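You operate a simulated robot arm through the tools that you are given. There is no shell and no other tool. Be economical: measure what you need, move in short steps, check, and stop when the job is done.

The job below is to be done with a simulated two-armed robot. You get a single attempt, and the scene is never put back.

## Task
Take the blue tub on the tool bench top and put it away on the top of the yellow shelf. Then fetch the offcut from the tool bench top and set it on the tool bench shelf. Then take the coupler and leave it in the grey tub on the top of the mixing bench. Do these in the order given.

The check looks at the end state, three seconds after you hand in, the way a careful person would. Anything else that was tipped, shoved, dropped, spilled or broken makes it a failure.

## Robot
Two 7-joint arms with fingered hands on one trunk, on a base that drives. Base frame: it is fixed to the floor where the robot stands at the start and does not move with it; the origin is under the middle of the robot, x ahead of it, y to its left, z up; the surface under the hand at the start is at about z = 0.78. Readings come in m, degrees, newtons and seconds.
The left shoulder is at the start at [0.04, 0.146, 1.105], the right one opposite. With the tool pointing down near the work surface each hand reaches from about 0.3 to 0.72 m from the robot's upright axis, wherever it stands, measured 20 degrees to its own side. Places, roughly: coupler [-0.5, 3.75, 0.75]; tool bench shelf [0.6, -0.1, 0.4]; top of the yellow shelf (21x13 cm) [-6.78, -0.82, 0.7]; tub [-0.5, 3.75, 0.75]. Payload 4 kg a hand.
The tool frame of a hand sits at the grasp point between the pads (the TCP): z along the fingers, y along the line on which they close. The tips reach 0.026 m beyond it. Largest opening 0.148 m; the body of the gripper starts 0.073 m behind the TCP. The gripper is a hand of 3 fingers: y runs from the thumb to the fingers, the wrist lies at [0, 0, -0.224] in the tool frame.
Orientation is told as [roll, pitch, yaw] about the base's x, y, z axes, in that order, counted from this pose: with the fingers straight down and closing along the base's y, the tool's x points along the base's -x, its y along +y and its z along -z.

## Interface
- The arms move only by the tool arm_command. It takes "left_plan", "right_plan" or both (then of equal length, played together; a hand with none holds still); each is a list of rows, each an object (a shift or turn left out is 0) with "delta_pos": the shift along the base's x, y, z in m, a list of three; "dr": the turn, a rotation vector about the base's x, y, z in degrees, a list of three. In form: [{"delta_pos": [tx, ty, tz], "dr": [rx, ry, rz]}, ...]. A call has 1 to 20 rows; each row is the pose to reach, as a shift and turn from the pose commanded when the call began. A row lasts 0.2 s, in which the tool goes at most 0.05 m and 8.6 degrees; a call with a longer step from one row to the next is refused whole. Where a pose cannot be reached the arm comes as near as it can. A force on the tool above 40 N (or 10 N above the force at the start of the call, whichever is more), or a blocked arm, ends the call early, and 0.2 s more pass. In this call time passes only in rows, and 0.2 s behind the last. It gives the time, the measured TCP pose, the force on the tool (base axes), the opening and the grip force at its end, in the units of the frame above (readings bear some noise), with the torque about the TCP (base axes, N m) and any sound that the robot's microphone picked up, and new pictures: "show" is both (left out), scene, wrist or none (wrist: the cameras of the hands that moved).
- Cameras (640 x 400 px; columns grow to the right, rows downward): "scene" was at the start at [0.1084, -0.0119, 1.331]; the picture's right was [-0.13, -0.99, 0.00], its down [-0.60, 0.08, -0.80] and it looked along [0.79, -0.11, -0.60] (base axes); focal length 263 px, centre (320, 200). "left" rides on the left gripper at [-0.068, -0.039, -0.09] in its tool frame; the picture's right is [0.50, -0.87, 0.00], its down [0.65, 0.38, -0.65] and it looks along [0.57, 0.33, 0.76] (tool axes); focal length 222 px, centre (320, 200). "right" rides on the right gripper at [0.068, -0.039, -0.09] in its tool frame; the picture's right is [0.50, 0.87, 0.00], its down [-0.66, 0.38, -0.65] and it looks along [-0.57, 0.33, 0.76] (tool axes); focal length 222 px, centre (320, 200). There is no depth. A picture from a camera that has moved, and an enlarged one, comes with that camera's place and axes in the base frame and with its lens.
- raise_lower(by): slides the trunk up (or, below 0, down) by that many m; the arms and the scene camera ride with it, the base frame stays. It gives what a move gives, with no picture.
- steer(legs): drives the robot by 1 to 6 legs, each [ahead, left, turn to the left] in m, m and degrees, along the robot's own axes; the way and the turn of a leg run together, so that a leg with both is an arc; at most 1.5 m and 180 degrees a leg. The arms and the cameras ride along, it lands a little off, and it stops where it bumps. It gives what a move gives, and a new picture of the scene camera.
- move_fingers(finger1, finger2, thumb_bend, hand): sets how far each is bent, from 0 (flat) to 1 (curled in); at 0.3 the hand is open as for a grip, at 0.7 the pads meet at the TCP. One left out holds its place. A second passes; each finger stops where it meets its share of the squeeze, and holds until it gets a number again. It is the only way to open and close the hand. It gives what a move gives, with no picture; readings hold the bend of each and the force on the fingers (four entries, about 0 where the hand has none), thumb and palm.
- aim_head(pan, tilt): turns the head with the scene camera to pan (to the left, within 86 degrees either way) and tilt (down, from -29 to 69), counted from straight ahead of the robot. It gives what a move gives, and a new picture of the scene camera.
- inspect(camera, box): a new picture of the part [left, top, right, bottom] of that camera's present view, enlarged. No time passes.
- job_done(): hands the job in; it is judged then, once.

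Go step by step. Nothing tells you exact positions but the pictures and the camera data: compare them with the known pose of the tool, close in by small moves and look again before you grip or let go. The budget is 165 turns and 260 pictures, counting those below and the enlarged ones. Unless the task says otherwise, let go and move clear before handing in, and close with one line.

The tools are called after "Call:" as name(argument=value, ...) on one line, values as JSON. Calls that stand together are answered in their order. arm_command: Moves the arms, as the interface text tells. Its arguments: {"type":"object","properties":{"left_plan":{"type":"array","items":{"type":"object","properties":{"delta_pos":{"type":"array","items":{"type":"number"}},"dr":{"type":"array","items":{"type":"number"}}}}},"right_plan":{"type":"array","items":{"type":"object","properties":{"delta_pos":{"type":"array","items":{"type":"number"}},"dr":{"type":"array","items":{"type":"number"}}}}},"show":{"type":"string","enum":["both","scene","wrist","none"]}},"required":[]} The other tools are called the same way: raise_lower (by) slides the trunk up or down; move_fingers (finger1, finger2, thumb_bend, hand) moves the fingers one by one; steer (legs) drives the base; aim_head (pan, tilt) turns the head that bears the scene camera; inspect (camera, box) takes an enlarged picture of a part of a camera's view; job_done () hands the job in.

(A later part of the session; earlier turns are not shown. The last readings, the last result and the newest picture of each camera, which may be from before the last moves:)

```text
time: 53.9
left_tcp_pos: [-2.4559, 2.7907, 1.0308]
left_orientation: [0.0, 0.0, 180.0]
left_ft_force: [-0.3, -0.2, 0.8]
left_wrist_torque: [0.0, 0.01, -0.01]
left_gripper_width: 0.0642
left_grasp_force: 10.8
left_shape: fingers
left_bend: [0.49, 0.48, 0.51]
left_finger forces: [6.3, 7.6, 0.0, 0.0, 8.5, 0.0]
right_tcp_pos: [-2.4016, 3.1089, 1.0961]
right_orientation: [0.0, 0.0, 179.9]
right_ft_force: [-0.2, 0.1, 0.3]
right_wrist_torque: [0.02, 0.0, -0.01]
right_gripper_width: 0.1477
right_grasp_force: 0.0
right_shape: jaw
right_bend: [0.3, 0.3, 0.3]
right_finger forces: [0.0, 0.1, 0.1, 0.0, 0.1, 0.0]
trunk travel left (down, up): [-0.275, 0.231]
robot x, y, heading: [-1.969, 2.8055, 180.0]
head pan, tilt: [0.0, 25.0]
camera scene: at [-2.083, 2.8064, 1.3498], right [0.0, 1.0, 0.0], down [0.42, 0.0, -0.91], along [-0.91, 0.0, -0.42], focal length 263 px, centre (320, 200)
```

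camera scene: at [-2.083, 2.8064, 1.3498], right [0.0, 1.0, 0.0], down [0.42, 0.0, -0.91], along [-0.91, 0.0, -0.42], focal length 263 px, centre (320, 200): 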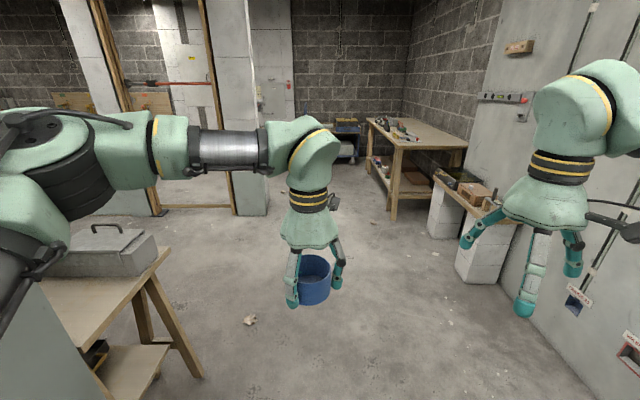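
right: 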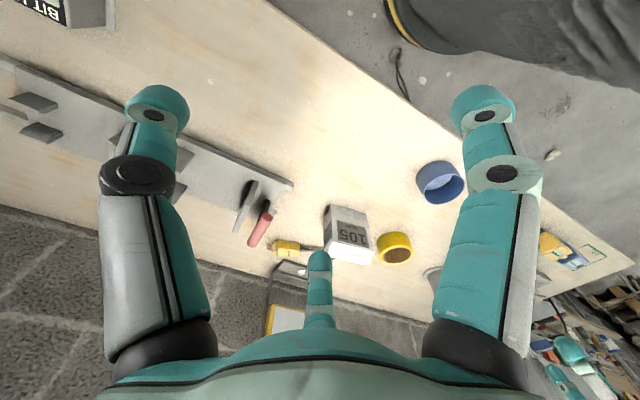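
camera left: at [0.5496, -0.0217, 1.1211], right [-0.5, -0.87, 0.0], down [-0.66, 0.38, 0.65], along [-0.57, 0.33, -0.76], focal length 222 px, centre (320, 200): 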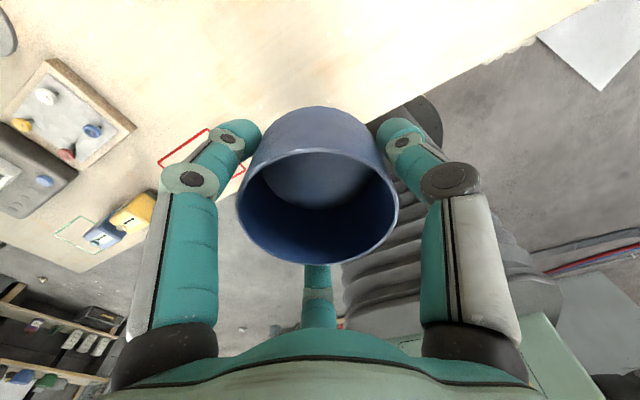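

Clear ahead; a table on the left has its corner at about (-2.9, 2.2). I'll shift a little right, go ahead and look left for the yellow shelf.

Call:
steer(legs=[[0.5, -0.15, 0], [1.3, 0, 0]])

Call:
aim_head(pan=50, tilt=20)

Call:
aim_head(pan=15, tilt=20)

```text
time: 63.0
left_tcp_pos: [-4.2391, 2.984, 1.0302]
left_orientation: [0.1, -0.1, 178.6]
left_ft_force: [0.3, -0.9, -1.0]
left_wrist_torque: [0.01, -0.01, -0.01]
left_gripper_width: 0.064
left_grasp_force: 11.1
left_shape: fingers
left_bend: [0.49, 0.48, 0.51]
left_finger forces: [6.5, 7.8, 0.1, 0.0, 8.5, 0.1]
right_tcp_pos: [-4.1788, 3.3017, 1.0953]
right_orientation: [0.0, 0.1, 178.6]
right_ft_force: [-0.2, 1.1, 0.4]
right_wrist_torque: [0.02, 0.0, 0.01]
right_gripper_width: 0.1479
right_grasp_force: 0.1
right_shape: jaw
right_bend: [0.3, 0.3, 0.3]
right_finger forces: [0.0, 0.1, 0.0, 0.1, 0.0, 0.0]
trunk travel left (down, up): [-0.275, 0.231]
robot x, y, heading: [-3.7556, 2.9913, 178.5]
head pan, tilt: [0.0, 25.0]
camera scene: at [-3.8654, 2.991, 1.3498], right [0.03, 1.0, 0.0], down [0.42, -0.01, -0.91], along [-0.91, 0.02, -0.42], focal length 263 px, centre (320, 200)
```

scene: 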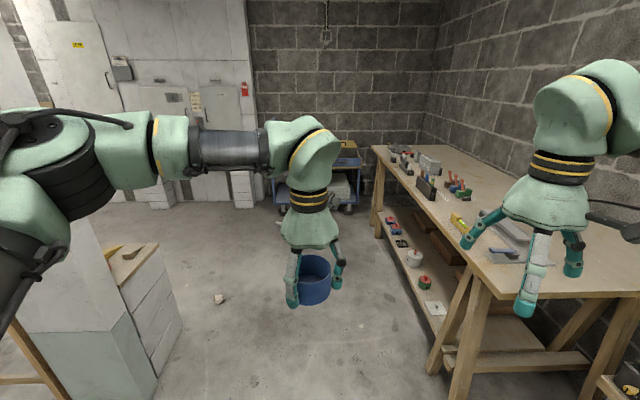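

```text
time: 64.2
left_tcp_pos: [-4.2398, 2.9831, 1.0307]
left_orientation: [0.0, 0.0, 178.5]
left_ft_force: [0.1, 1.2, -1.9]
left_wrist_torque: [-0.01, -0.01, 0.0]
left_gripper_width: 0.0643
left_grasp_force: 11.1
left_shape: fingers
left_bend: [0.49, 0.48, 0.51]
left_finger forces: [6.2, 7.8, 0.0, 0.1, 8.5, 0.0]
right_tcp_pos: [-4.1786, 3.302, 1.096]
right_orientation: [0.0, 0.0, 178.5]
right_ft_force: [0.1, -0.7, 0.5]
right_wrist_torque: [0.03, 0.0, -0.02]
right_gripper_width: 0.1479
right_grasp_force: 0.0
right_shape: jaw
right_bend: [0.3, 0.3, 0.3]
right_finger forces: [0.0, 0.0, 0.1, 0.0, 0.0, 0.0]
trunk travel left (down, up): [-0.275, 0.231]
robot x, y, heading: [-3.7565, 2.9917, 178.6]
head pan, tilt: [50.0, 20.0]
camera scene: at [-3.8352, 2.9189, 1.3579], right [-0.75, 0.66, 0.0], down [0.23, 0.26, -0.94], along [-0.62, -0.7, -0.34], focal length 263 px, centre (320, 200)
```

scene: 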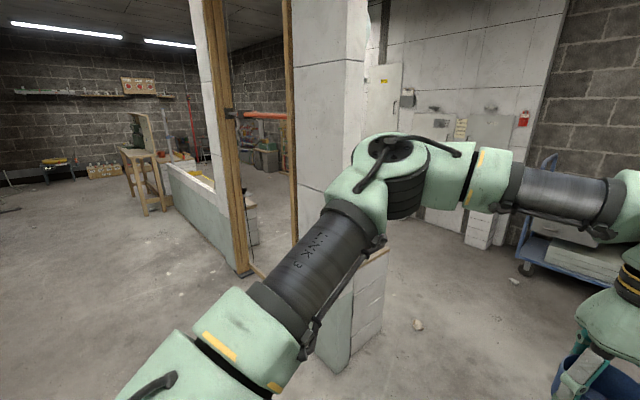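

```text
time: 65.2
left_tcp_pos: [-4.2391, 2.9831, 1.0307]
left_orientation: [-0.1, 0.0, 178.6]
left_ft_force: [-0.2, 0.1, -0.2]
left_wrist_torque: [0.01, 0.01, 0.0]
left_gripper_width: 0.0642
left_grasp_force: 11.4
left_shape: fingers
left_bend: [0.49, 0.48, 0.51]
left_finger forces: [6.4, 7.7, 0.0, 0.0, 8.6, 0.1]
right_tcp_pos: [-4.1775, 3.301, 1.0951]
right_orientation: [0.0, 0.0, 178.4]
right_ft_force: [0.0, 0.8, -0.3]
right_wrist_torque: [0.0, 0.0, 0.01]
right_gripper_width: 0.1477
right_grasp_force: 0.0
right_shape: jaw
right_bend: [0.3, 0.3, 0.3]
right_finger forces: [0.0, 0.0, 0.1, 0.0, 0.1, 0.0]
trunk travel left (down, up): [-0.275, 0.231]
robot x, y, heading: [-3.7573, 2.9875, 178.3]
head pan, tilt: [15.0, 20.0]
camera scene: at [-3.8639, 2.9668, 1.3579], right [-0.23, 0.97, 0.0], down [0.33, 0.08, -0.94], along [-0.91, -0.22, -0.34], focal length 263 px, centre (320, 200)
```

scene: 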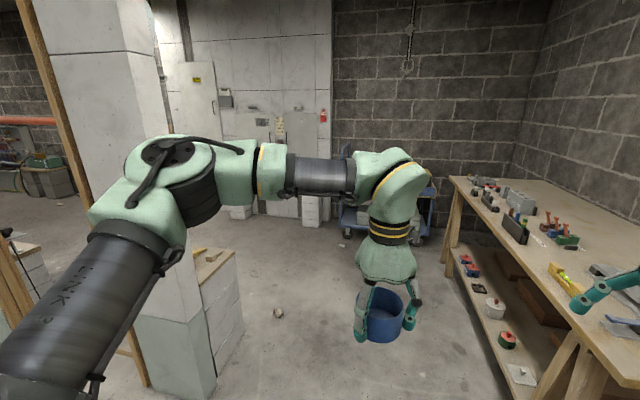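

The yellow shelf should lie through the framed opening to the left. I'll look there closer.

Call:
aim_head(pan=50, tilt=20)

Call:
inspect(camera="scene", box=[80, 80, 400, 280])

```text
time: 66.2
left_tcp_pos: [-4.2379, 2.9838, 1.0308]
left_orientation: [-0.1, 0.0, 178.7]
left_ft_force: [-0.2, -0.1, -0.9]
left_wrist_torque: [-0.02, -0.02, 0.0]
left_gripper_width: 0.0644
left_grasp_force: 11.5
left_shape: fingers
left_bend: [0.49, 0.48, 0.51]
left_finger forces: [6.3, 7.7, 0.0, 0.0, 8.7, 0.0]
right_tcp_pos: [-4.1794, 3.3014, 1.0951]
right_orientation: [0.1, 0.0, 178.6]
right_ft_force: [0.3, 0.4, 0.3]
right_wrist_torque: [0.0, 0.0, -0.03]
right_gripper_width: 0.148
right_grasp_force: 0.1
right_shape: jaw
right_bend: [0.3, 0.3, 0.3]
right_finger forces: [0.0, 0.0, 0.0, 0.0, 0.0, 0.1]
trunk travel left (down, up): [-0.275, 0.231]
robot x, y, heading: [-3.7509, 2.9865, 178.3]
head pan, tilt: [50.0, 20.0]
camera scene: at [-3.8351, 2.9189, 1.3579], right [-0.75, 0.66, 0.0], down [0.23, 0.26, -0.94], along [-0.62, -0.7, -0.34], focal length 263 px, centre (320, 200)
```

scene: 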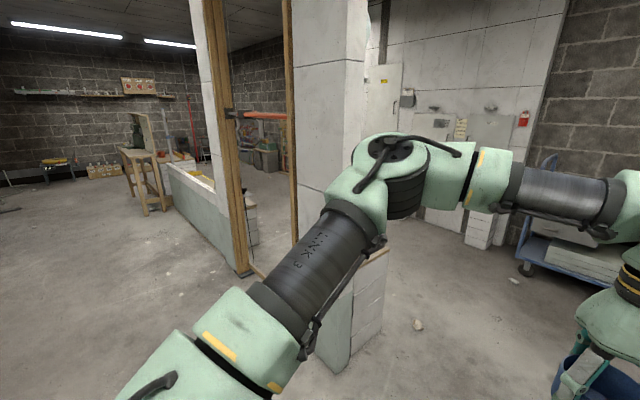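

```text
2.00 times, centred on (240, 180) of scene
camera zoom: at [-3.8351, 2.9189, 1.3579], right [-0.75, 0.66, 0.0], down [0.23, 0.26, -0.94], along [-0.62, -0.7, -0.34], focal length 525 px, centre (480, 240)
```

zoom: 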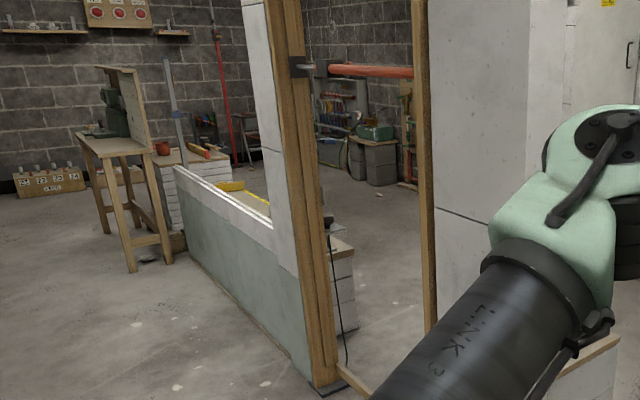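

The low wall and door frame run along x of about -4.6. I'll go around its north end between the pillar (y 2.26) and the bench (y 3.42), then turn left into the next bay.

Call:
steer(legs=[[0, 0.15, 1.5], [1.3, 0, 0]])

Call:
aim_head(pan=60, tilt=22)

```text
time: 73.6
left_tcp_pos: [-5.5249, 2.8284, 1.0298]
left_orientation: [0.1, 0.0, 179.6]
left_ft_force: [0.0, -0.2, 0.1]
left_wrist_torque: [0.02, -0.02, -0.03]
left_gripper_width: 0.0642
left_grasp_force: 11.5
left_shape: fingers
left_bend: [0.49, 0.48, 0.51]
left_finger forces: [6.3, 7.7, 0.0, 0.0, 8.6, 0.1]
right_tcp_pos: [-5.4689, 3.1477, 1.0957]
right_orientation: [0.1, 0.0, 179.7]
right_ft_force: [-0.3, -0.7, 1.2]
right_wrist_torque: [-0.03, -0.01, 0.0]
right_gripper_width: 0.1478
right_grasp_force: 0.1
right_shape: jaw
right_bend: [0.3, 0.3, 0.3]
right_finger forces: [0.0, 0.0, 0.1, 0.0, 0.0, 0.1]
trunk travel left (down, up): [-0.275, 0.231]
robot x, y, heading: [-5.0375, 2.8438, 179.6]
head pan, tilt: [50.0, 20.0]
camera scene: at [-5.1196, 2.771, 1.3579], right [-0.76, 0.65, 0.0], down [0.22, 0.26, -0.94], along [-0.61, -0.72, -0.34], focal length 263 px, centre (320, 200)
```

scene: 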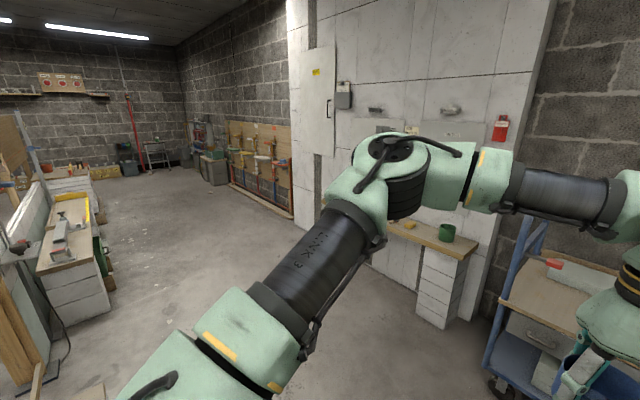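

```text
time: 74.3
left_tcp_pos: [-5.5243, 2.8281, 1.0296]
left_orientation: [0.0, 0.0, 179.7]
left_ft_force: [0.7, -0.4, -1.0]
left_wrist_torque: [0.0, -0.02, -0.01]
left_gripper_width: 0.064
left_grasp_force: 11.7
left_shape: fingers
left_bend: [0.49, 0.48, 0.51]
left_finger forces: [6.3, 7.7, 0.0, 0.0, 8.6, 0.0]
right_tcp_pos: [-5.4698, 3.1468, 1.0954]
right_orientation: [0.0, 0.0, 179.5]
right_ft_force: [0.4, -0.1, -0.1]
right_wrist_torque: [-0.03, -0.05, -0.02]
right_gripper_width: 0.1478
right_grasp_force: 0.0
right_shape: jaw
right_bend: [0.3, 0.3, 0.3]
right_finger forces: [0.1, 0.0, 0.1, 0.0, 0.1, 0.1]
trunk travel left (down, up): [-0.275, 0.231]
robot x, y, heading: [-5.0348, 2.8405, 179.4]
head pan, tilt: [60.0, 22.0]
camera scene: at [-5.1065, 2.762, 1.3547], right [-0.86, 0.51, 0.0], down [0.19, 0.32, -0.93], along [-0.47, -0.8, -0.37], focal length 263 px, centre (320, 200)
```

scene: 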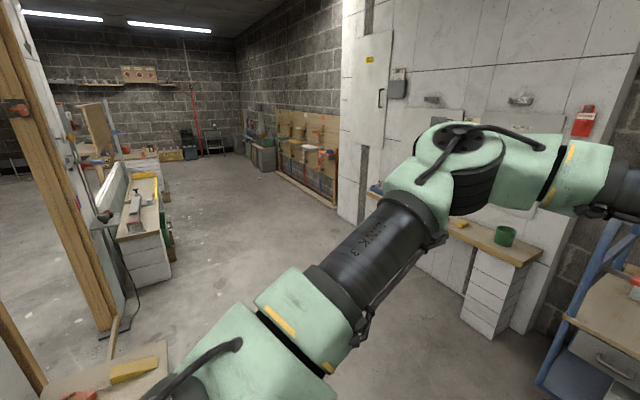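

The yellow shelf seems to be among the small shelves on the wooden board along the far wall. Zooming.

Call:
inspect(camera="scene", box=[230, 90, 390, 220])

```text
3.08 times, centred on (310, 155) of scene
camera zoom: at [-5.1065, 2.762, 1.3547], right [-0.86, 0.51, 0.0], down [0.19, 0.32, -0.93], along [-0.47, -0.8, -0.37], focal length 808 px, centre (351, 338)
```

zoom: 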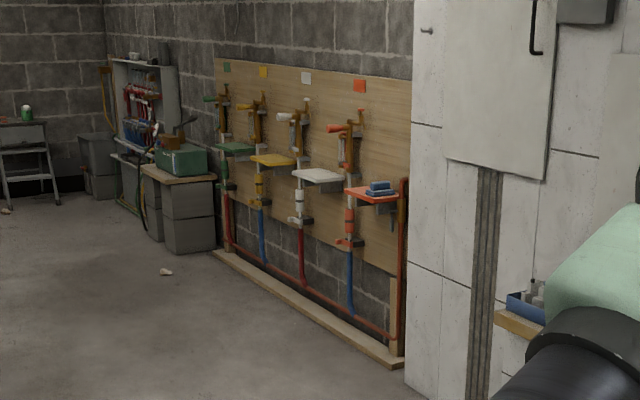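

The shelves run green, yellow, white, orange from far to near, so yellow is second from the far end. I'll drive down the bay at x of about -5.75.

Call:
steer(legs=[[0.45, 0, 0], [0, 0, 90], [1.4, -0.22, 0], [1.4, 0, 0]])

Call:
aim_head(pan=-50, tilt=35)

```text
time: 94.3
left_tcp_pos: [-5.6109, -0.4821, 1.0304]
left_orientation: [0.1, -0.1, -88.7]
left_ft_force: [0.0, -0.5, -0.3]
left_wrist_torque: [0.0, -0.02, 0.01]
left_gripper_width: 0.0641
left_grasp_force: 10.8
left_shape: fingers
left_bend: [0.49, 0.48, 0.51]
left_finger forces: [6.1, 7.5, 0.0, 0.1, 8.5, 0.1]
right_tcp_pos: [-5.9325, -0.4372, 1.0959]
right_orientation: [0.0, 0.0, -88.9]
right_ft_force: [0.3, -0.4, 0.1]
right_wrist_torque: [-0.03, 0.01, 0.01]
right_gripper_width: 0.1478
right_grasp_force: 0.1
right_shape: jaw
right_bend: [0.3, 0.3, 0.3]
right_finger forces: [0.0, 0.0, 0.0, 0.0, 0.0, 0.0]
trunk travel left (down, up): [-0.275, 0.231]
robot x, y, heading: [-5.6363, 0.0016, -88.7]
head pan, tilt: [60.0, 22.0]
camera scene: at [-5.5555, -0.0645, 1.3547], right [-0.48, -0.88, 0.0], down [-0.33, 0.18, -0.93], along [0.81, -0.45, -0.37], focal length 263 px, centre (320, 200)
```

scene: 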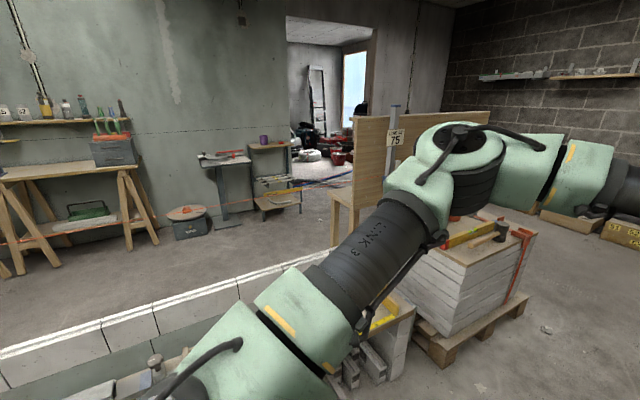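

```text
time: 96.2
left_tcp_pos: [-5.611, -0.4823, 1.0311]
left_orientation: [0.0, 0.1, -88.6]
left_ft_force: [-0.2, -0.3, 0.0]
left_wrist_torque: [-0.01, -0.01, 0.01]
left_gripper_width: 0.0641
left_grasp_force: 11.6
left_shape: fingers
left_bend: [0.49, 0.48, 0.51]
left_finger forces: [6.2, 7.6, 0.0, 0.1, 8.5, 0.0]
right_tcp_pos: [-5.9329, -0.4372, 1.0945]
right_orientation: [-0.1, 0.0, -88.9]
right_ft_force: [0.1, 1.0, 0.4]
right_wrist_torque: [0.01, -0.02, 0.02]
right_gripper_width: 0.1478
right_grasp_force: 0.0
right_shape: jaw
right_bend: [0.3, 0.3, 0.3]
right_finger forces: [0.0, 0.0, 0.1, 0.0, 0.0, 0.1]
trunk travel left (down, up): [-0.275, 0.231]
robot x, y, heading: [-5.6377, 0.0014, -88.6]
head pan, tilt: [-50.0, 35.0]
camera scene: at [-5.7031, -0.078, 1.3341], right [-0.66, 0.75, 0.0], down [0.43, 0.38, -0.82], along [-0.62, -0.54, -0.57], focal length 263 px, centre (320, 200)
```

scene: 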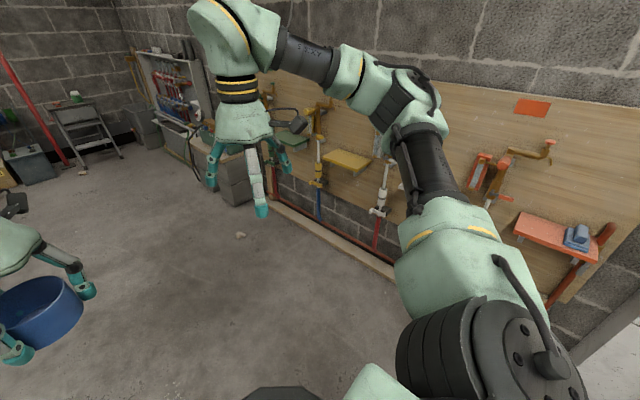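

The yellow shelf is at about (-6.76, -0.81). I'll move level with it and turn to face it.

Call:
steer(legs=[[0.79, 0, 0], [0, 0, -91.4]])

Call:
aim_head(pan=0, tilt=35)

```text
time: 104.3
left_tcp_pos: [-6.0973, -0.8095, 1.0289]
left_orientation: [0.1, 0.0, -178.8]
left_ft_force: [-0.3, 0.9, -0.2]
left_wrist_torque: [-0.01, 0.01, 0.0]
left_gripper_width: 0.064
left_grasp_force: 10.9
left_shape: fingers
left_bend: [0.49, 0.48, 0.51]
left_finger forces: [6.1, 7.4, 0.0, 0.0, 8.4, 0.0]
right_tcp_pos: [-6.0515, -0.4885, 1.0952]
right_orientation: [0.0, 0.0, -179.0]
right_ft_force: [0.2, -0.6, -0.2]
right_wrist_torque: [-0.02, -0.02, 0.01]
right_gripper_width: 0.1479
right_grasp_force: 0.2
right_shape: jaw
right_bend: [0.3, 0.3, 0.3]
right_finger forces: [0.0, 0.0, 0.0, 0.0, 0.0, 0.1]
trunk travel left (down, up): [-0.275, 0.231]
robot x, y, heading: [-5.6143, -0.7835, -178.7]
head pan, tilt: [-50.0, 35.0]
camera scene: at [-5.6901, -0.7169, 1.3341], right [0.75, 0.66, 0.0], down [0.38, -0.43, -0.82], along [-0.54, 0.62, -0.57], focal length 263 px, centre (320, 200)
```

scene: 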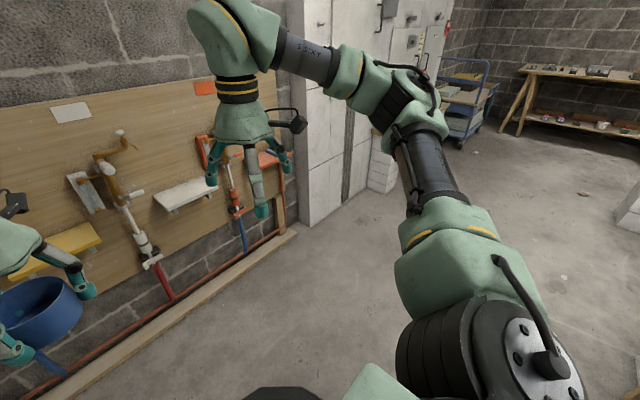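

```text
time: 105.5
left_tcp_pos: [-6.097, -0.8085, 1.0294]
left_orientation: [0.0, 0.0, -178.9]
left_ft_force: [1.1, -0.6, -0.4]
left_wrist_torque: [0.0, 0.02, 0.0]
left_gripper_width: 0.0637
left_grasp_force: 11.2
left_shape: fingers
left_bend: [0.49, 0.48, 0.51]
left_finger forces: [6.2, 7.4, 0.0, 0.0, 8.4, 0.1]
right_tcp_pos: [-6.0509, -0.4882, 1.0949]
right_orientation: [0.0, 0.0, -178.8]
right_ft_force: [0.1, 0.1, 0.3]
right_wrist_torque: [0.02, 0.01, 0.0]
right_gripper_width: 0.1482
right_grasp_force: 0.0
right_shape: jaw
right_bend: [0.3, 0.3, 0.3]
right_finger forces: [0.1, 0.0, 0.0, 0.0, 0.1, 0.0]
trunk travel left (down, up): [-0.275, 0.231]
robot x, y, heading: [-5.6094, -0.7807, -179.0]
head pan, tilt: [0.0, 35.0]
camera scene: at [-5.7203, -0.7848, 1.3341], right [-0.02, 1.0, 0.0], down [0.57, 0.01, -0.82], along [-0.82, -0.01, -0.57], focal length 263 px, centre (320, 200)
```

scene: 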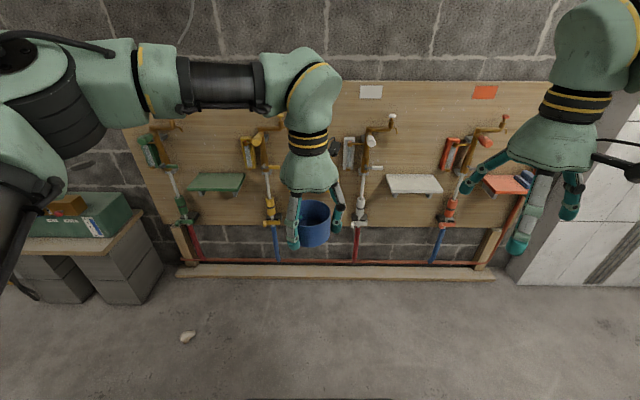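

The hand hides the yellow shelf. I'll move the hand aside to see it.

Call:
arm_command(left_plan=[{"delta_pos": [0.01, -0.04, 0.02]}, {"delta_pos": [0.02, -0.085, 0.03]}, {"delta_pos": [0.03, -0.13, 0.03]}, {"delta_pos": [0.04, -0.175, 0.03]}, {"delta_pos": [0.05, -0.215, 0.03]}], show="none")

Call:
inspect(camera="scene", box=[200, 90, 420, 260])

```text
time: 106.7
left_tcp_pos: [-6.0493, -1.026, 1.0606]
left_orientation: [-0.1, 0.1, -178.8]
left_ft_force: [0.7, -0.2, -0.1]
left_wrist_torque: [0.02, 0.01, 0.02]
left_gripper_width: 0.0638
left_grasp_force: 11.1
left_shape: fingers
left_bend: [0.49, 0.48, 0.51]
left_finger forces: [6.2, 7.6, 0.0, 0.1, 8.6, 0.1]
right_tcp_pos: [-6.0503, -0.4897, 1.0965]
right_orientation: [-0.1, 0.1, -178.9]
right_ft_force: [0.7, 0.9, 0.0]
right_wrist_torque: [0.01, -0.01, -0.01]
right_gripper_width: 0.1481
right_grasp_force: 0.2
right_shape: jaw
right_bend: [0.3, 0.3, 0.3]
right_finger forces: [0.1, 0.1, 0.1, 0.1, 0.1, 0.1]
trunk travel left (down, up): [-0.275, 0.231]
robot x, y, heading: [-5.6171, -0.781, -178.7]
head pan, tilt: [0.0, 35.0]
```

```text
2.35 times, centred on (310, 175) of scene
camera zoom: at [-5.7197, -0.7865, 1.3341], right [-0.02, 1.0, 0.0], down [0.57, 0.01, -0.82], along [-0.82, -0.01, -0.57], focal length 618 px, centre (344, 259)
```

zoom: 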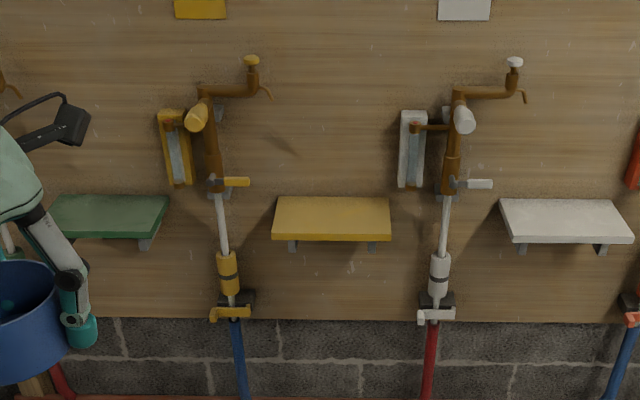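

The shelf top is clear between the taps; its centre is near (-6.77, -0.82). I'll turn the left hand by -90° so its camera is away from the wall and sees the shelf, and pull the right hand back.

Call:
arm_command(left_plan=[{"delta_pos": [0, 0.02, 0], "dr": [0, 0, -8]}, {"delta_pos": [0, 0.04, 0], "dr": [0, 0, -16]}, {"delta_pos": [0, 0.06, 0], "dr": [0, 0, -24]}, {"delta_pos": [0, 0.08, 0], "dr": [0, 0, -32]}, {"delta_pos": [0, 0.1, 0], "dr": [0, 0, -40]}, {"delta_pos": [0, 0.12, 0], "dr": [0, 0, -48]}, {"delta_pos": [0, 0.14, 0], "dr": [0, 0, -56]}, {"delta_pos": [0, 0.16, 0], "dr": [0, 0, -64]}, {"delta_pos": [0, 0.18, 0], "dr": [0, 0, -72]}, {"delta_pos": [0, 0.2, 0], "dr": [0, 0, -80]}, {"delta_pos": [0, 0.2, 0], "dr": [0, 0, -88]}], right_plan=[{"delta_pos": [0.01, 0.005, 0.01]}, {"delta_pos": [0.02, 0.01, 0.02]}, {"delta_pos": [0.03, 0.015, 0.03]}, {"delta_pos": [0.04, 0.02, 0.04]}, {"delta_pos": [0.05, 0.025, 0.05]}, {"delta_pos": [0.06, 0.03, 0.06]}, {"delta_pos": [0.07, 0.035, 0.07]}, {"delta_pos": [0.08, 0.04, 0.08]}, {"delta_pos": [0.09, 0.045, 0.09]}, {"delta_pos": [0.1, 0.05, 0.1]}, {"delta_pos": [0.11, 0.05, 0.1]}])

```text
time: 109.0
left_tcp_pos: [-6.0474, -0.8254, 1.0614]
left_orientation: [0.0, 0.1, 93.1]
left_ft_force: [-0.3, -0.5, -1.6]
left_wrist_torque: [-0.01, 0.04, 0.0]
left_gripper_width: 0.0639
left_grasp_force: 11.3
left_shape: fingers
left_bend: [0.49, 0.48, 0.51]
left_finger forces: [6.2, 7.6, 0.0, 0.0, 8.5, 0.0]
right_tcp_pos: [-5.9406, -0.4385, 1.1948]
right_orientation: [0.1, -0.1, -179.0]
right_ft_force: [0.4, -0.5, -0.4]
right_wrist_torque: [0.01, 0.01, 0.01]
right_gripper_width: 0.1479
right_grasp_force: 0.1
right_shape: jaw
right_bend: [0.3, 0.3, 0.3]
right_finger forces: [0.1, 0.0, 0.0, 0.1, 0.0, 0.0]
trunk travel left (down, up): [-0.275, 0.231]
robot x, y, heading: [-5.6155, -0.7819, -178.8]
head pan, tilt: [0.0, 35.0]
camera scene: at [-5.72, -0.7852, 1.3341], right [-0.02, 1.0, 0.0], down [0.57, 0.01, -0.82], along [-0.82, -0.02, -0.57], focal length 263 px, centre (320, 200)
camera right: at [-5.8737, -0.3978, 1.2846], right [0.52, -0.86, 0.0], down [-0.65, -0.39, 0.65], along [-0.56, -0.34, -0.76], focal length 222 px, centre (320, 200)
camera left: at [-6.0127, -0.7547, 1.1513], right [0.89, -0.45, 0.0], down [-0.34, -0.67, 0.65], along [-0.3, -0.58, -0.76], focal length 222 px, centre (320, 200)
```

scene: 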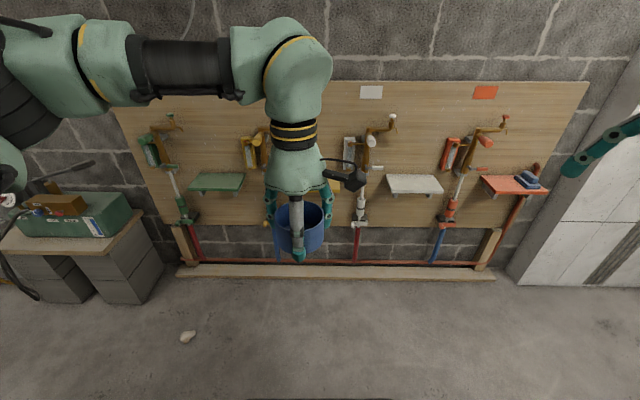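
right: 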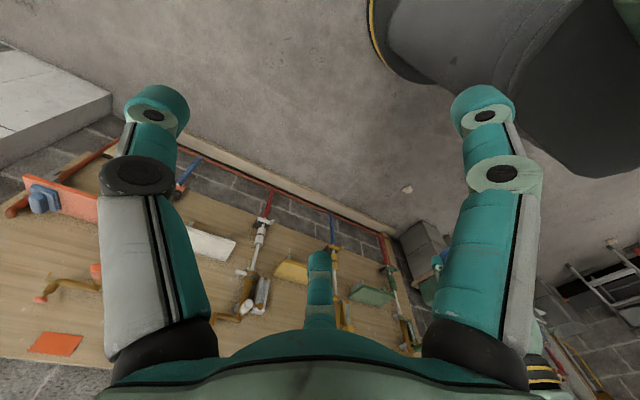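
left: 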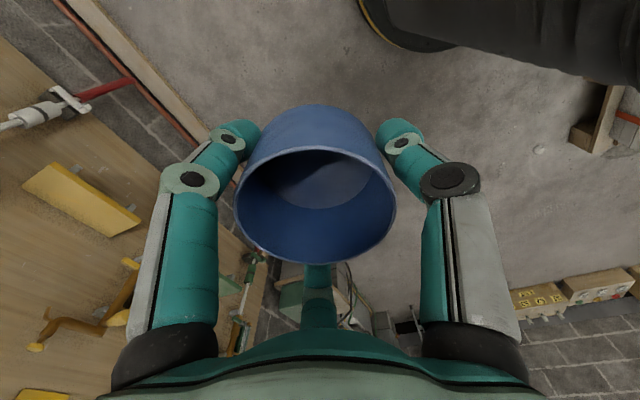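

The left wrist camera now sees the shelf, and it agrees with z of about 0.70 and x from -6.70 to -6.84. I'll drive 0.55 m closer at safe height.

Call:
steer(legs=[[0.55, 0, 0]])

Call:
inspect(camera="left", box=[0, 0, 640, 400])

```text
time: 112.2
left_tcp_pos: [-6.6047, -0.8376, 1.062]
left_orientation: [0.1, 0.0, 93.3]
left_ft_force: [0.2, -0.6, -0.7]
left_wrist_torque: [-0.03, -0.04, 0.0]
left_gripper_width: 0.0639
left_grasp_force: 10.9
left_shape: fingers
left_bend: [0.49, 0.48, 0.51]
left_finger forces: [6.2, 7.6, 0.1, 0.0, 8.5, 0.0]
right_tcp_pos: [-6.4991, -0.4516, 1.1958]
right_orientation: [0.0, 0.0, -178.7]
right_ft_force: [-0.1, -0.2, -1.0]
right_wrist_torque: [0.01, 0.02, 0.03]
right_gripper_width: 0.1475
right_grasp_force: 0.0
right_shape: jaw
right_bend: [0.3, 0.3, 0.3]
right_finger forces: [0.0, 0.0, 0.0, 0.0, 0.0, 0.1]
trunk travel left (down, up): [-0.275, 0.231]
robot x, y, heading: [-6.1723, -0.7956, -178.8]
head pan, tilt: [0.0, 35.0]
camera scene: at [-6.2772, -0.7969, 1.3341], right [-0.02, 1.0, 0.0], down [0.57, 0.01, -0.82], along [-0.82, -0.02, -0.57], focal length 263 px, centre (320, 200)
```

scene: 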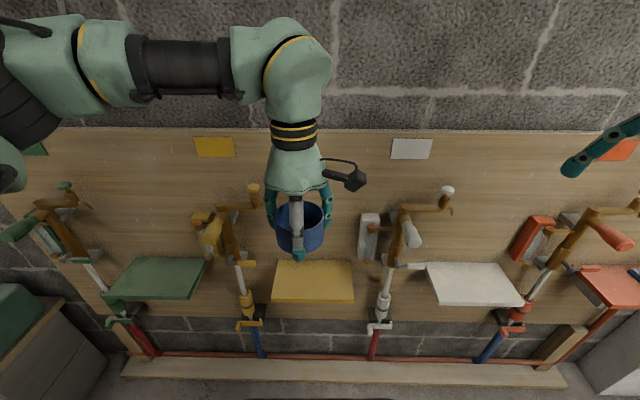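

```text
1.00 times, centred on (320, 200) of left (not enlarged: the box is as wide or as high as the picture)
camera zoom: at [-6.5702, -0.7678, 1.1512], right [0.89, -0.45, 0.0], down [-0.34, -0.68, 0.65], along [-0.29, -0.58, -0.76], focal length 222 px, centre (320, 200)
```

zoom: 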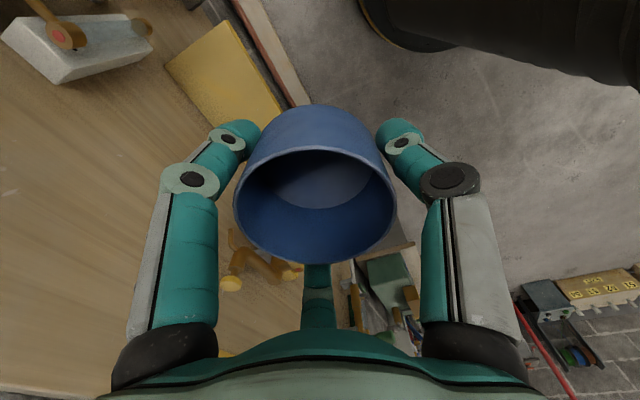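

Shelf spans x -6.70 to -6.84 and y about -0.71 to -0.93. I'll move the tub over it, slightly toward the front, and lower to just above.

Call:
arm_command(left_plan=[{"delta_pos": [-0.045, 0.01, 0]}, {"delta_pos": [-0.09, 0.016, 0]}, {"delta_pos": [-0.13, 0.016, -0.02]}, {"delta_pos": [-0.147, 0.016, -0.06]}, {"delta_pos": [-0.147, 0.016, -0.105]}, {"delta_pos": [-0.147, 0.016, -0.15]}, {"delta_pos": [-0.147, 0.016, -0.195]}, {"delta_pos": [-0.147, 0.016, -0.235]}])

```text
time: 114.0
left_tcp_pos: [-6.7528, -0.8212, 0.8243]
left_orientation: [0.0, 0.0, 93.4]
left_ft_force: [-0.2, -0.3, -0.2]
left_wrist_torque: [0.02, -0.04, -0.03]
left_gripper_width: 0.064
left_grasp_force: 11.7
left_shape: fingers
left_bend: [0.5, 0.48, 0.51]
left_finger forces: [6.1, 7.8, 0.0, 0.0, 8.5, 0.0]
right_tcp_pos: [-6.5009, -0.452, 1.1949]
right_orientation: [0.0, 0.2, -178.7]
right_ft_force: [-0.8, 0.4, -0.2]
right_wrist_torque: [-0.04, 0.0, 0.02]
right_gripper_width: 0.1479
right_grasp_force: 0.0
right_shape: jaw
right_bend: [0.3, 0.3, 0.3]
right_finger forces: [0.1, 0.0, 0.0, 0.1, 0.0, 0.1]
trunk travel left (down, up): [-0.275, 0.231]
robot x, y, heading: [-6.1719, -0.7913, -178.6]
head pan, tilt: [0.0, 35.0]
camera scene: at [-6.2782, -0.7969, 1.334], right [-0.02, 1.0, 0.0], down [0.57, 0.01, -0.82], along [-0.82, -0.02, -0.57], focal length 263 px, centre (320, 200)
camera left: at [-6.718, -0.7507, 0.9139], right [0.89, -0.45, 0.0], down [-0.34, -0.68, 0.65], along [-0.29, -0.58, -0.76], focal length 222 px, centre (320, 200)
```

scene: 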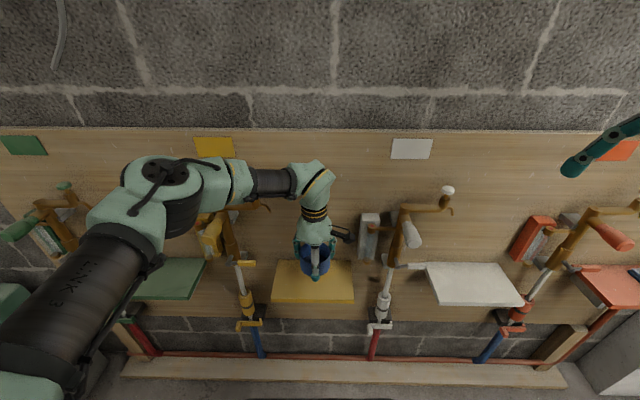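
left: 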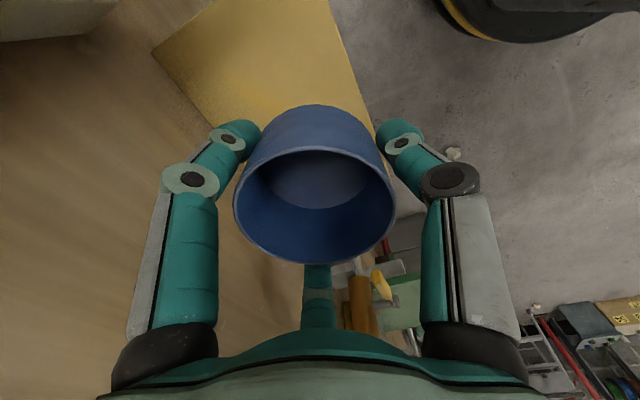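

The tub sits a bit too far forward (shelf x -6.71 to -6.84). I'll shift 11 mm toward the wall while watching force, then lower to contact.

Call:
arm_command(left_plan=[{"delta_pos": [-0.006, 0, 0]}, {"delta_pos": [-0.012, 0, 0]}, {"delta_pos": [-0.012, 0, -0.02]}, {"delta_pos": [-0.012, 0, -0.04]}], show="wrist")

```text
time: 115.0
left_tcp_pos: [-6.7633, -0.8205, 0.7868]
left_orientation: [-0.2, 0.1, 93.3]
left_ft_force: [-0.7, -0.5, -0.4]
left_wrist_torque: [0.03, 0.01, 0.03]
left_gripper_width: 0.0637
left_grasp_force: 11.4
left_shape: fingers
left_bend: [0.5, 0.48, 0.51]
left_finger forces: [6.1, 7.8, 0.0, 0.0, 8.5, 0.0]
right_tcp_pos: [-6.5006, -0.4518, 1.1951]
right_orientation: [0.0, -0.1, -178.7]
right_ft_force: [0.4, 0.4, 0.3]
right_wrist_torque: [-0.02, -0.03, 0.0]
right_gripper_width: 0.1478
right_grasp_force: 0.0
right_shape: jaw
right_bend: [0.3, 0.3, 0.3]
right_finger forces: [0.0, 0.0, 0.0, 0.0, 0.0, 0.0]
trunk travel left (down, up): [-0.275, 0.231]
robot x, y, heading: [-6.1714, -0.7949, -178.9]
head pan, tilt: [0.0, 35.0]
camera left: at [-6.7299, -0.751, 0.8759], right [0.89, -0.45, 0.0], down [-0.34, -0.68, 0.65], along [-0.29, -0.58, -0.76], focal length 222 px, centre (320, 200)
```

left: 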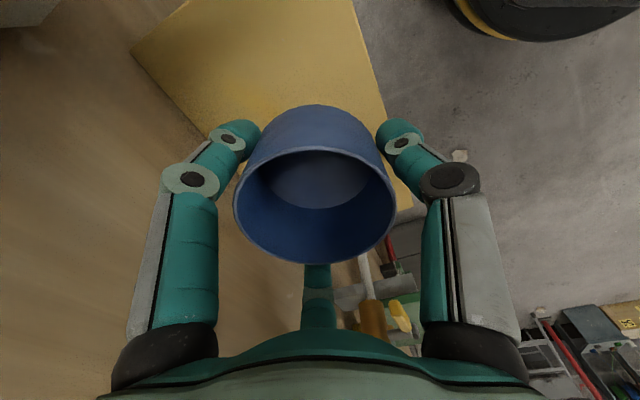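

Good placement view. Lowering in small steps, watching the force.

Call:
arm_command(left_plan=[{"delta_pos": [0, 0, -0.006]}, {"delta_pos": [0, 0, -0.012]}, {"delta_pos": [0, 0, -0.016]}], show="none")

Call:
arm_command(left_plan=[{"delta_pos": [0, 0, -0.003]}, {"delta_pos": [0, 0, -0.006]}], show="wrist")

```text
time: 115.8
left_tcp_pos: [-6.7632, -0.8215, 0.7701]
left_orientation: [0.0, 0.0, 93.3]
left_ft_force: [-0.5, 0.4, 0.3]
left_wrist_torque: [0.05, 0.03, -0.01]
left_gripper_width: 0.0637
left_grasp_force: 11.2
left_shape: fingers
left_bend: [0.5, 0.48, 0.51]
left_finger forces: [6.1, 7.8, 0.0, 0.0, 8.6, 0.1]
right_tcp_pos: [-6.4991, -0.4522, 1.1955]
right_orientation: [0.0, 0.0, -178.6]
right_ft_force: [-0.1, 0.3, 0.3]
right_wrist_torque: [-0.02, -0.01, 0.02]
right_gripper_width: 0.1479
right_grasp_force: 0.1
right_shape: jaw
right_bend: [0.3, 0.3, 0.3]
right_finger forces: [0.0, 0.1, 0.0, 0.0, 0.0, 0.0]
trunk travel left (down, up): [-0.275, 0.231]
robot x, y, heading: [-6.1732, -0.7958, -178.8]
head pan, tilt: [0.0, 35.0]
```

```text
time: 116.5
left_tcp_pos: [-6.7644, -0.8213, 0.7653]
left_orientation: [0.0, -0.1, 93.5]
left_ft_force: [0.2, -0.7, -0.3]
left_wrist_torque: [0.01, 0.01, -0.02]
left_gripper_width: 0.0637
left_grasp_force: 11.2
left_shape: fingers
left_bend: [0.5, 0.48, 0.51]
left_finger forces: [6.1, 7.8, 0.1, 0.1, 8.5, 0.0]
right_tcp_pos: [-6.5001, -0.4528, 1.1951]
right_orientation: [0.0, 0.0, -178.8]
right_ft_force: [0.3, -0.6, -0.3]
right_wrist_torque: [0.01, 0.03, -0.02]
right_gripper_width: 0.1477
right_grasp_force: 0.2
right_shape: jaw
right_bend: [0.3, 0.3, 0.3]
right_finger forces: [0.0, 0.1, 0.0, 0.0, 0.0, 0.0]
trunk travel left (down, up): [-0.275, 0.231]
robot x, y, heading: [-6.1681, -0.794, -178.8]
head pan, tilt: [0.0, 35.0]
camera left: at [-6.7295, -0.7516, 0.8546], right [0.89, -0.45, 0.0], down [-0.34, -0.68, 0.65], along [-0.29, -0.58, -0.76], focal length 222 px, centre (320, 200)
```

left: 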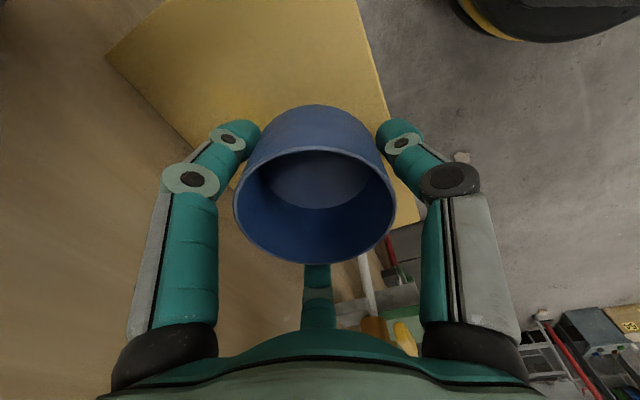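

Call:
arm_command(left_plan=[{"delta_pos": [0, 0, -0.004]}, {"delta_pos": [0, 0, -0.008]}, {"delta_pos": [0, 0, -0.012]}], show="none")

Call:
arm_command(left_plan=[{"delta_pos": [0, 0, -0.003]}, {"delta_pos": [0, 0, -0.006]}], show="both")

```text
time: 117.2
left_tcp_pos: [-6.7631, -0.8211, 0.7526]
left_orientation: [0.0, 0.1, 93.4]
left_ft_force: [0.1, 0.4, 0.2]
left_wrist_torque: [-0.03, 0.01, -0.02]
left_gripper_width: 0.0637
left_grasp_force: 11.3
left_shape: fingers
left_bend: [0.5, 0.48, 0.51]
left_finger forces: [6.2, 7.8, 0.0, 0.1, 8.5, 0.0]
right_tcp_pos: [-6.4988, -0.452, 1.1956]
right_orientation: [0.0, 0.0, -178.7]
right_ft_force: [-0.4, 0.5, -0.1]
right_wrist_torque: [0.01, 0.01, 0.0]
right_gripper_width: 0.1477
right_grasp_force: 0.0
right_shape: jaw
right_bend: [0.3, 0.3, 0.3]
right_finger forces: [0.0, 0.0, 0.1, 0.0, 0.0, 0.0]
trunk travel left (down, up): [-0.275, 0.231]
robot x, y, heading: [-6.171, -0.796, -178.8]
head pan, tilt: [0.0, 35.0]
```

```text
time: 117.8
left_tcp_pos: [-6.7652, -0.821, 0.7464]
left_orientation: [0.0, 0.0, 93.4]
left_ft_force: [-0.6, 0.1, -0.6]
left_wrist_torque: [-0.04, 0.01, 0.02]
left_gripper_width: 0.0639
left_grasp_force: 10.9
left_shape: fingers
left_bend: [0.5, 0.48, 0.51]
left_finger forces: [6.1, 7.8, 0.0, 0.1, 8.5, 0.1]
right_tcp_pos: [-6.4996, -0.4516, 1.1951]
right_orientation: [0.0, 0.1, -178.7]
right_ft_force: [-0.9, -0.2, 0.1]
right_wrist_torque: [0.02, 0.0, -0.04]
right_gripper_width: 0.1477
right_grasp_force: 0.0
right_shape: jaw
right_bend: [0.3, 0.3, 0.3]
right_finger forces: [0.0, 0.0, 0.0, 0.1, 0.0, 0.0]
trunk travel left (down, up): [-0.275, 0.231]
robot x, y, heading: [-6.1691, -0.7942, -178.3]
head pan, tilt: [0.0, 35.0]
camera scene: at [-6.2776, -0.7969, 1.334], right [-0.02, 1.0, 0.0], down [0.57, 0.01, -0.82], along [-0.82, -0.02, -0.57], focal length 263 px, centre (320, 200)
camera left: at [-6.7296, -0.7516, 0.8362], right [0.89, -0.45, 0.0], down [-0.34, -0.68, 0.65], along [-0.29, -0.58, -0.76], focal length 222 px, centre (320, 200)
```

scene: 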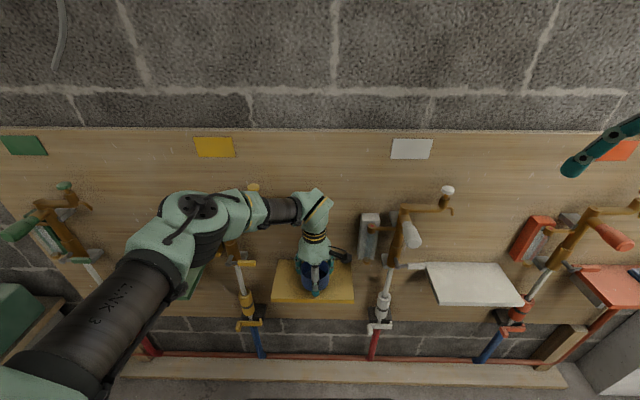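
left: 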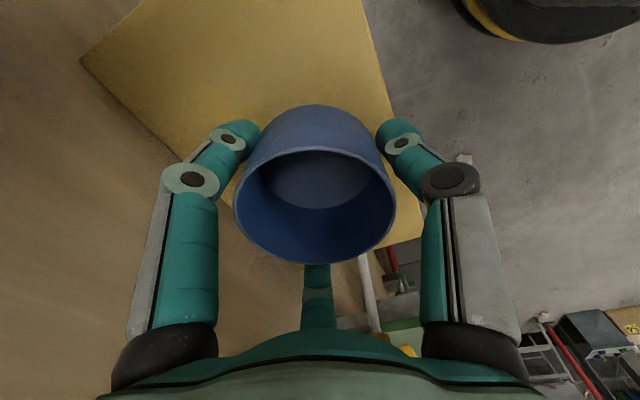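

Call:
arm_command(left_plan=[{"delta_pos": [0, 0, -0.003]}, {"delta_pos": [0, 0, -0.006]}], show="none")

Call:
arm_command(left_plan=[{"delta_pos": [0, 0, -0.002]}, {"delta_pos": [0, 0, -0.005]}], show="wrist")

```text
time: 118.5
left_tcp_pos: [-6.764, -0.8216, 0.7402]
left_orientation: [0.1, 0.0, 93.4]
left_ft_force: [-0.2, 0.3, 0.0]
left_wrist_torque: [-0.01, 0.0, -0.01]
left_gripper_width: 0.0637
left_grasp_force: 11.2
left_shape: fingers
left_bend: [0.5, 0.48, 0.51]
left_finger forces: [6.1, 7.8, 0.1, 0.1, 8.5, 0.1]
right_tcp_pos: [-6.4994, -0.4522, 1.1963]
right_orientation: [0.0, -0.1, -178.6]
right_ft_force: [-0.6, 0.1, 0.1]
right_wrist_torque: [0.0, 0.03, -0.01]
right_gripper_width: 0.1481
right_grasp_force: 0.1
right_shape: jaw
right_bend: [0.3, 0.3, 0.3]
right_finger forces: [0.0, 0.0, 0.0, 0.0, 0.0, 0.1]
trunk travel left (down, up): [-0.275, 0.231]
robot x, y, heading: [-6.1742, -0.7934, -178.6]
head pan, tilt: [0.0, 35.0]
```

```text
time: 119.0
left_tcp_pos: [-6.7638, -0.8215, 0.7369]
left_orientation: [0.2, -0.2, 93.5]
left_ft_force: [0.2, -0.8, 13.4]
left_wrist_torque: [-0.07, -0.1, 0.0]
left_gripper_width: 0.0637
left_grasp_force: 11.6
left_shape: fingers
left_bend: [0.5, 0.48, 0.52]
left_finger forces: [6.3, 8.3, 0.1, 0.1, 9.4, 0.0]
right_tcp_pos: [-6.4975, -0.4516, 1.1961]
right_orientation: [0.0, -0.1, -178.8]
right_ft_force: [-0.2, 1.3, -1.2]
right_wrist_torque: [0.01, 0.01, -0.03]
right_gripper_width: 0.148
right_grasp_force: 0.0
right_shape: jaw
right_bend: [0.3, 0.3, 0.3]
right_finger forces: [0.1, 0.0, 0.0, 0.0, 0.1, 0.0]
trunk travel left (down, up): [-0.275, 0.231]
robot x, y, heading: [-6.1739, -0.795, -178.6]
head pan, tilt: [0.0, 35.0]
camera left: at [-6.7286, -0.7516, 0.8275], right [0.89, -0.45, 0.0], down [-0.34, -0.68, 0.65], along [-0.3, -0.58, -0.76], focal length 222 px, centre (320, 200)
```

left: 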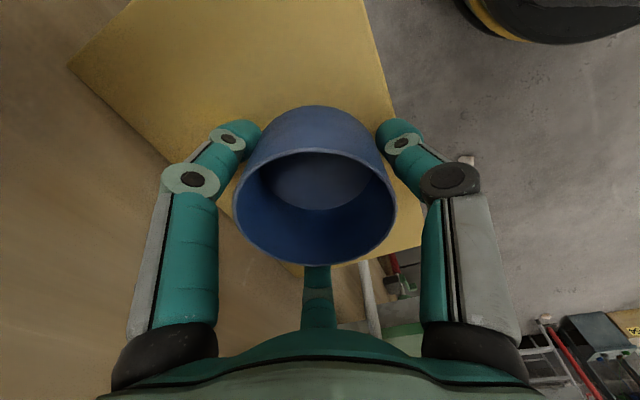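

Contact at about 13 N: the tub stands on the shelf with 1.4 cm to the front edge. I'll ease up slightly and release in stages.

Call:
arm_command(left_plan=[{"delta_pos": [0, 0, 0.002]}], show="none")

Call:
move_fingers(hand="left", finger1=0.44, finger2=0.44, thumb_bend=0.44)

Call:
inspect(camera="left", box=[0, 0, 640, 400])

```text
time: 119.5
left_tcp_pos: [-6.7637, -0.8213, 0.7377]
left_orientation: [0.2, 0.0, 93.4]
left_ft_force: [-0.9, 0.0, 9.8]
left_wrist_torque: [-0.05, 0.04, 0.02]
left_gripper_width: 0.064
left_grasp_force: 12.0
left_shape: fingers
left_bend: [0.5, 0.48, 0.52]
left_finger forces: [6.9, 8.9, 0.0, 0.0, 8.5, 0.0]
right_tcp_pos: [-6.4988, -0.4515, 1.1954]
right_orientation: [0.0, 0.0, -178.7]
right_ft_force: [-0.8, -0.6, 0.1]
right_wrist_torque: [-0.02, 0.03, 0.01]
right_gripper_width: 0.1479
right_grasp_force: 0.0
right_shape: jaw
right_bend: [0.3, 0.3, 0.3]
right_finger forces: [0.0, 0.0, 0.0, 0.0, 0.0, 0.1]
trunk travel left (down, up): [-0.275, 0.231]
robot x, y, heading: [-6.1693, -0.7952, -178.7]
head pan, tilt: [0.0, 35.0]
```

```text
time: 120.5
left_tcp_pos: [-6.7641, -0.8199, 0.7367]
left_orientation: [0.0, 0.1, 93.4]
left_ft_force: [-0.4, -0.8, 0.0]
left_wrist_torque: [0.0, 0.0, 0.01]
left_gripper_width: 0.0813
left_grasp_force: 0.1
left_shape: fingers
left_bend: [0.44, 0.44, 0.44]
left_finger forces: [0.1, 0.0, 0.0, 0.1, 0.1, 0.0]
right_tcp_pos: [-6.4986, -0.453, 1.1963]
right_orientation: [0.0, -0.1, -178.7]
right_ft_force: [-0.2, 0.5, -0.3]
right_wrist_torque: [0.01, -0.03, 0.01]
right_gripper_width: 0.148
right_grasp_force: 0.0
right_shape: jaw
right_bend: [0.3, 0.3, 0.3]
right_finger forces: [0.0, 0.0, 0.0, 0.0, 0.0, 0.0]
trunk travel left (down, up): [-0.275, 0.231]
robot x, y, heading: [-6.1737, -0.7952, -178.7]
head pan, tilt: [0.0, 35.0]
```

```text
1.00 times, centred on (320, 200) of left (not enlarged: the box is as wide or as high as the picture)
camera zoom: at [-6.7288, -0.7515, 0.827], right [0.89, -0.45, 0.0], down [-0.34, -0.68, 0.65], along [-0.29, -0.58, -0.76], focal length 222 px, centre (320, 200)
```

zoom: 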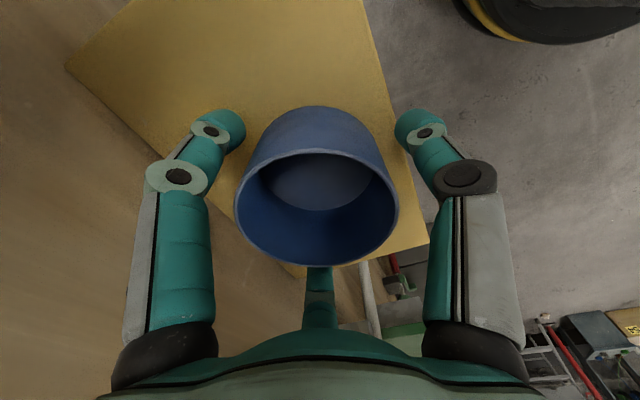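

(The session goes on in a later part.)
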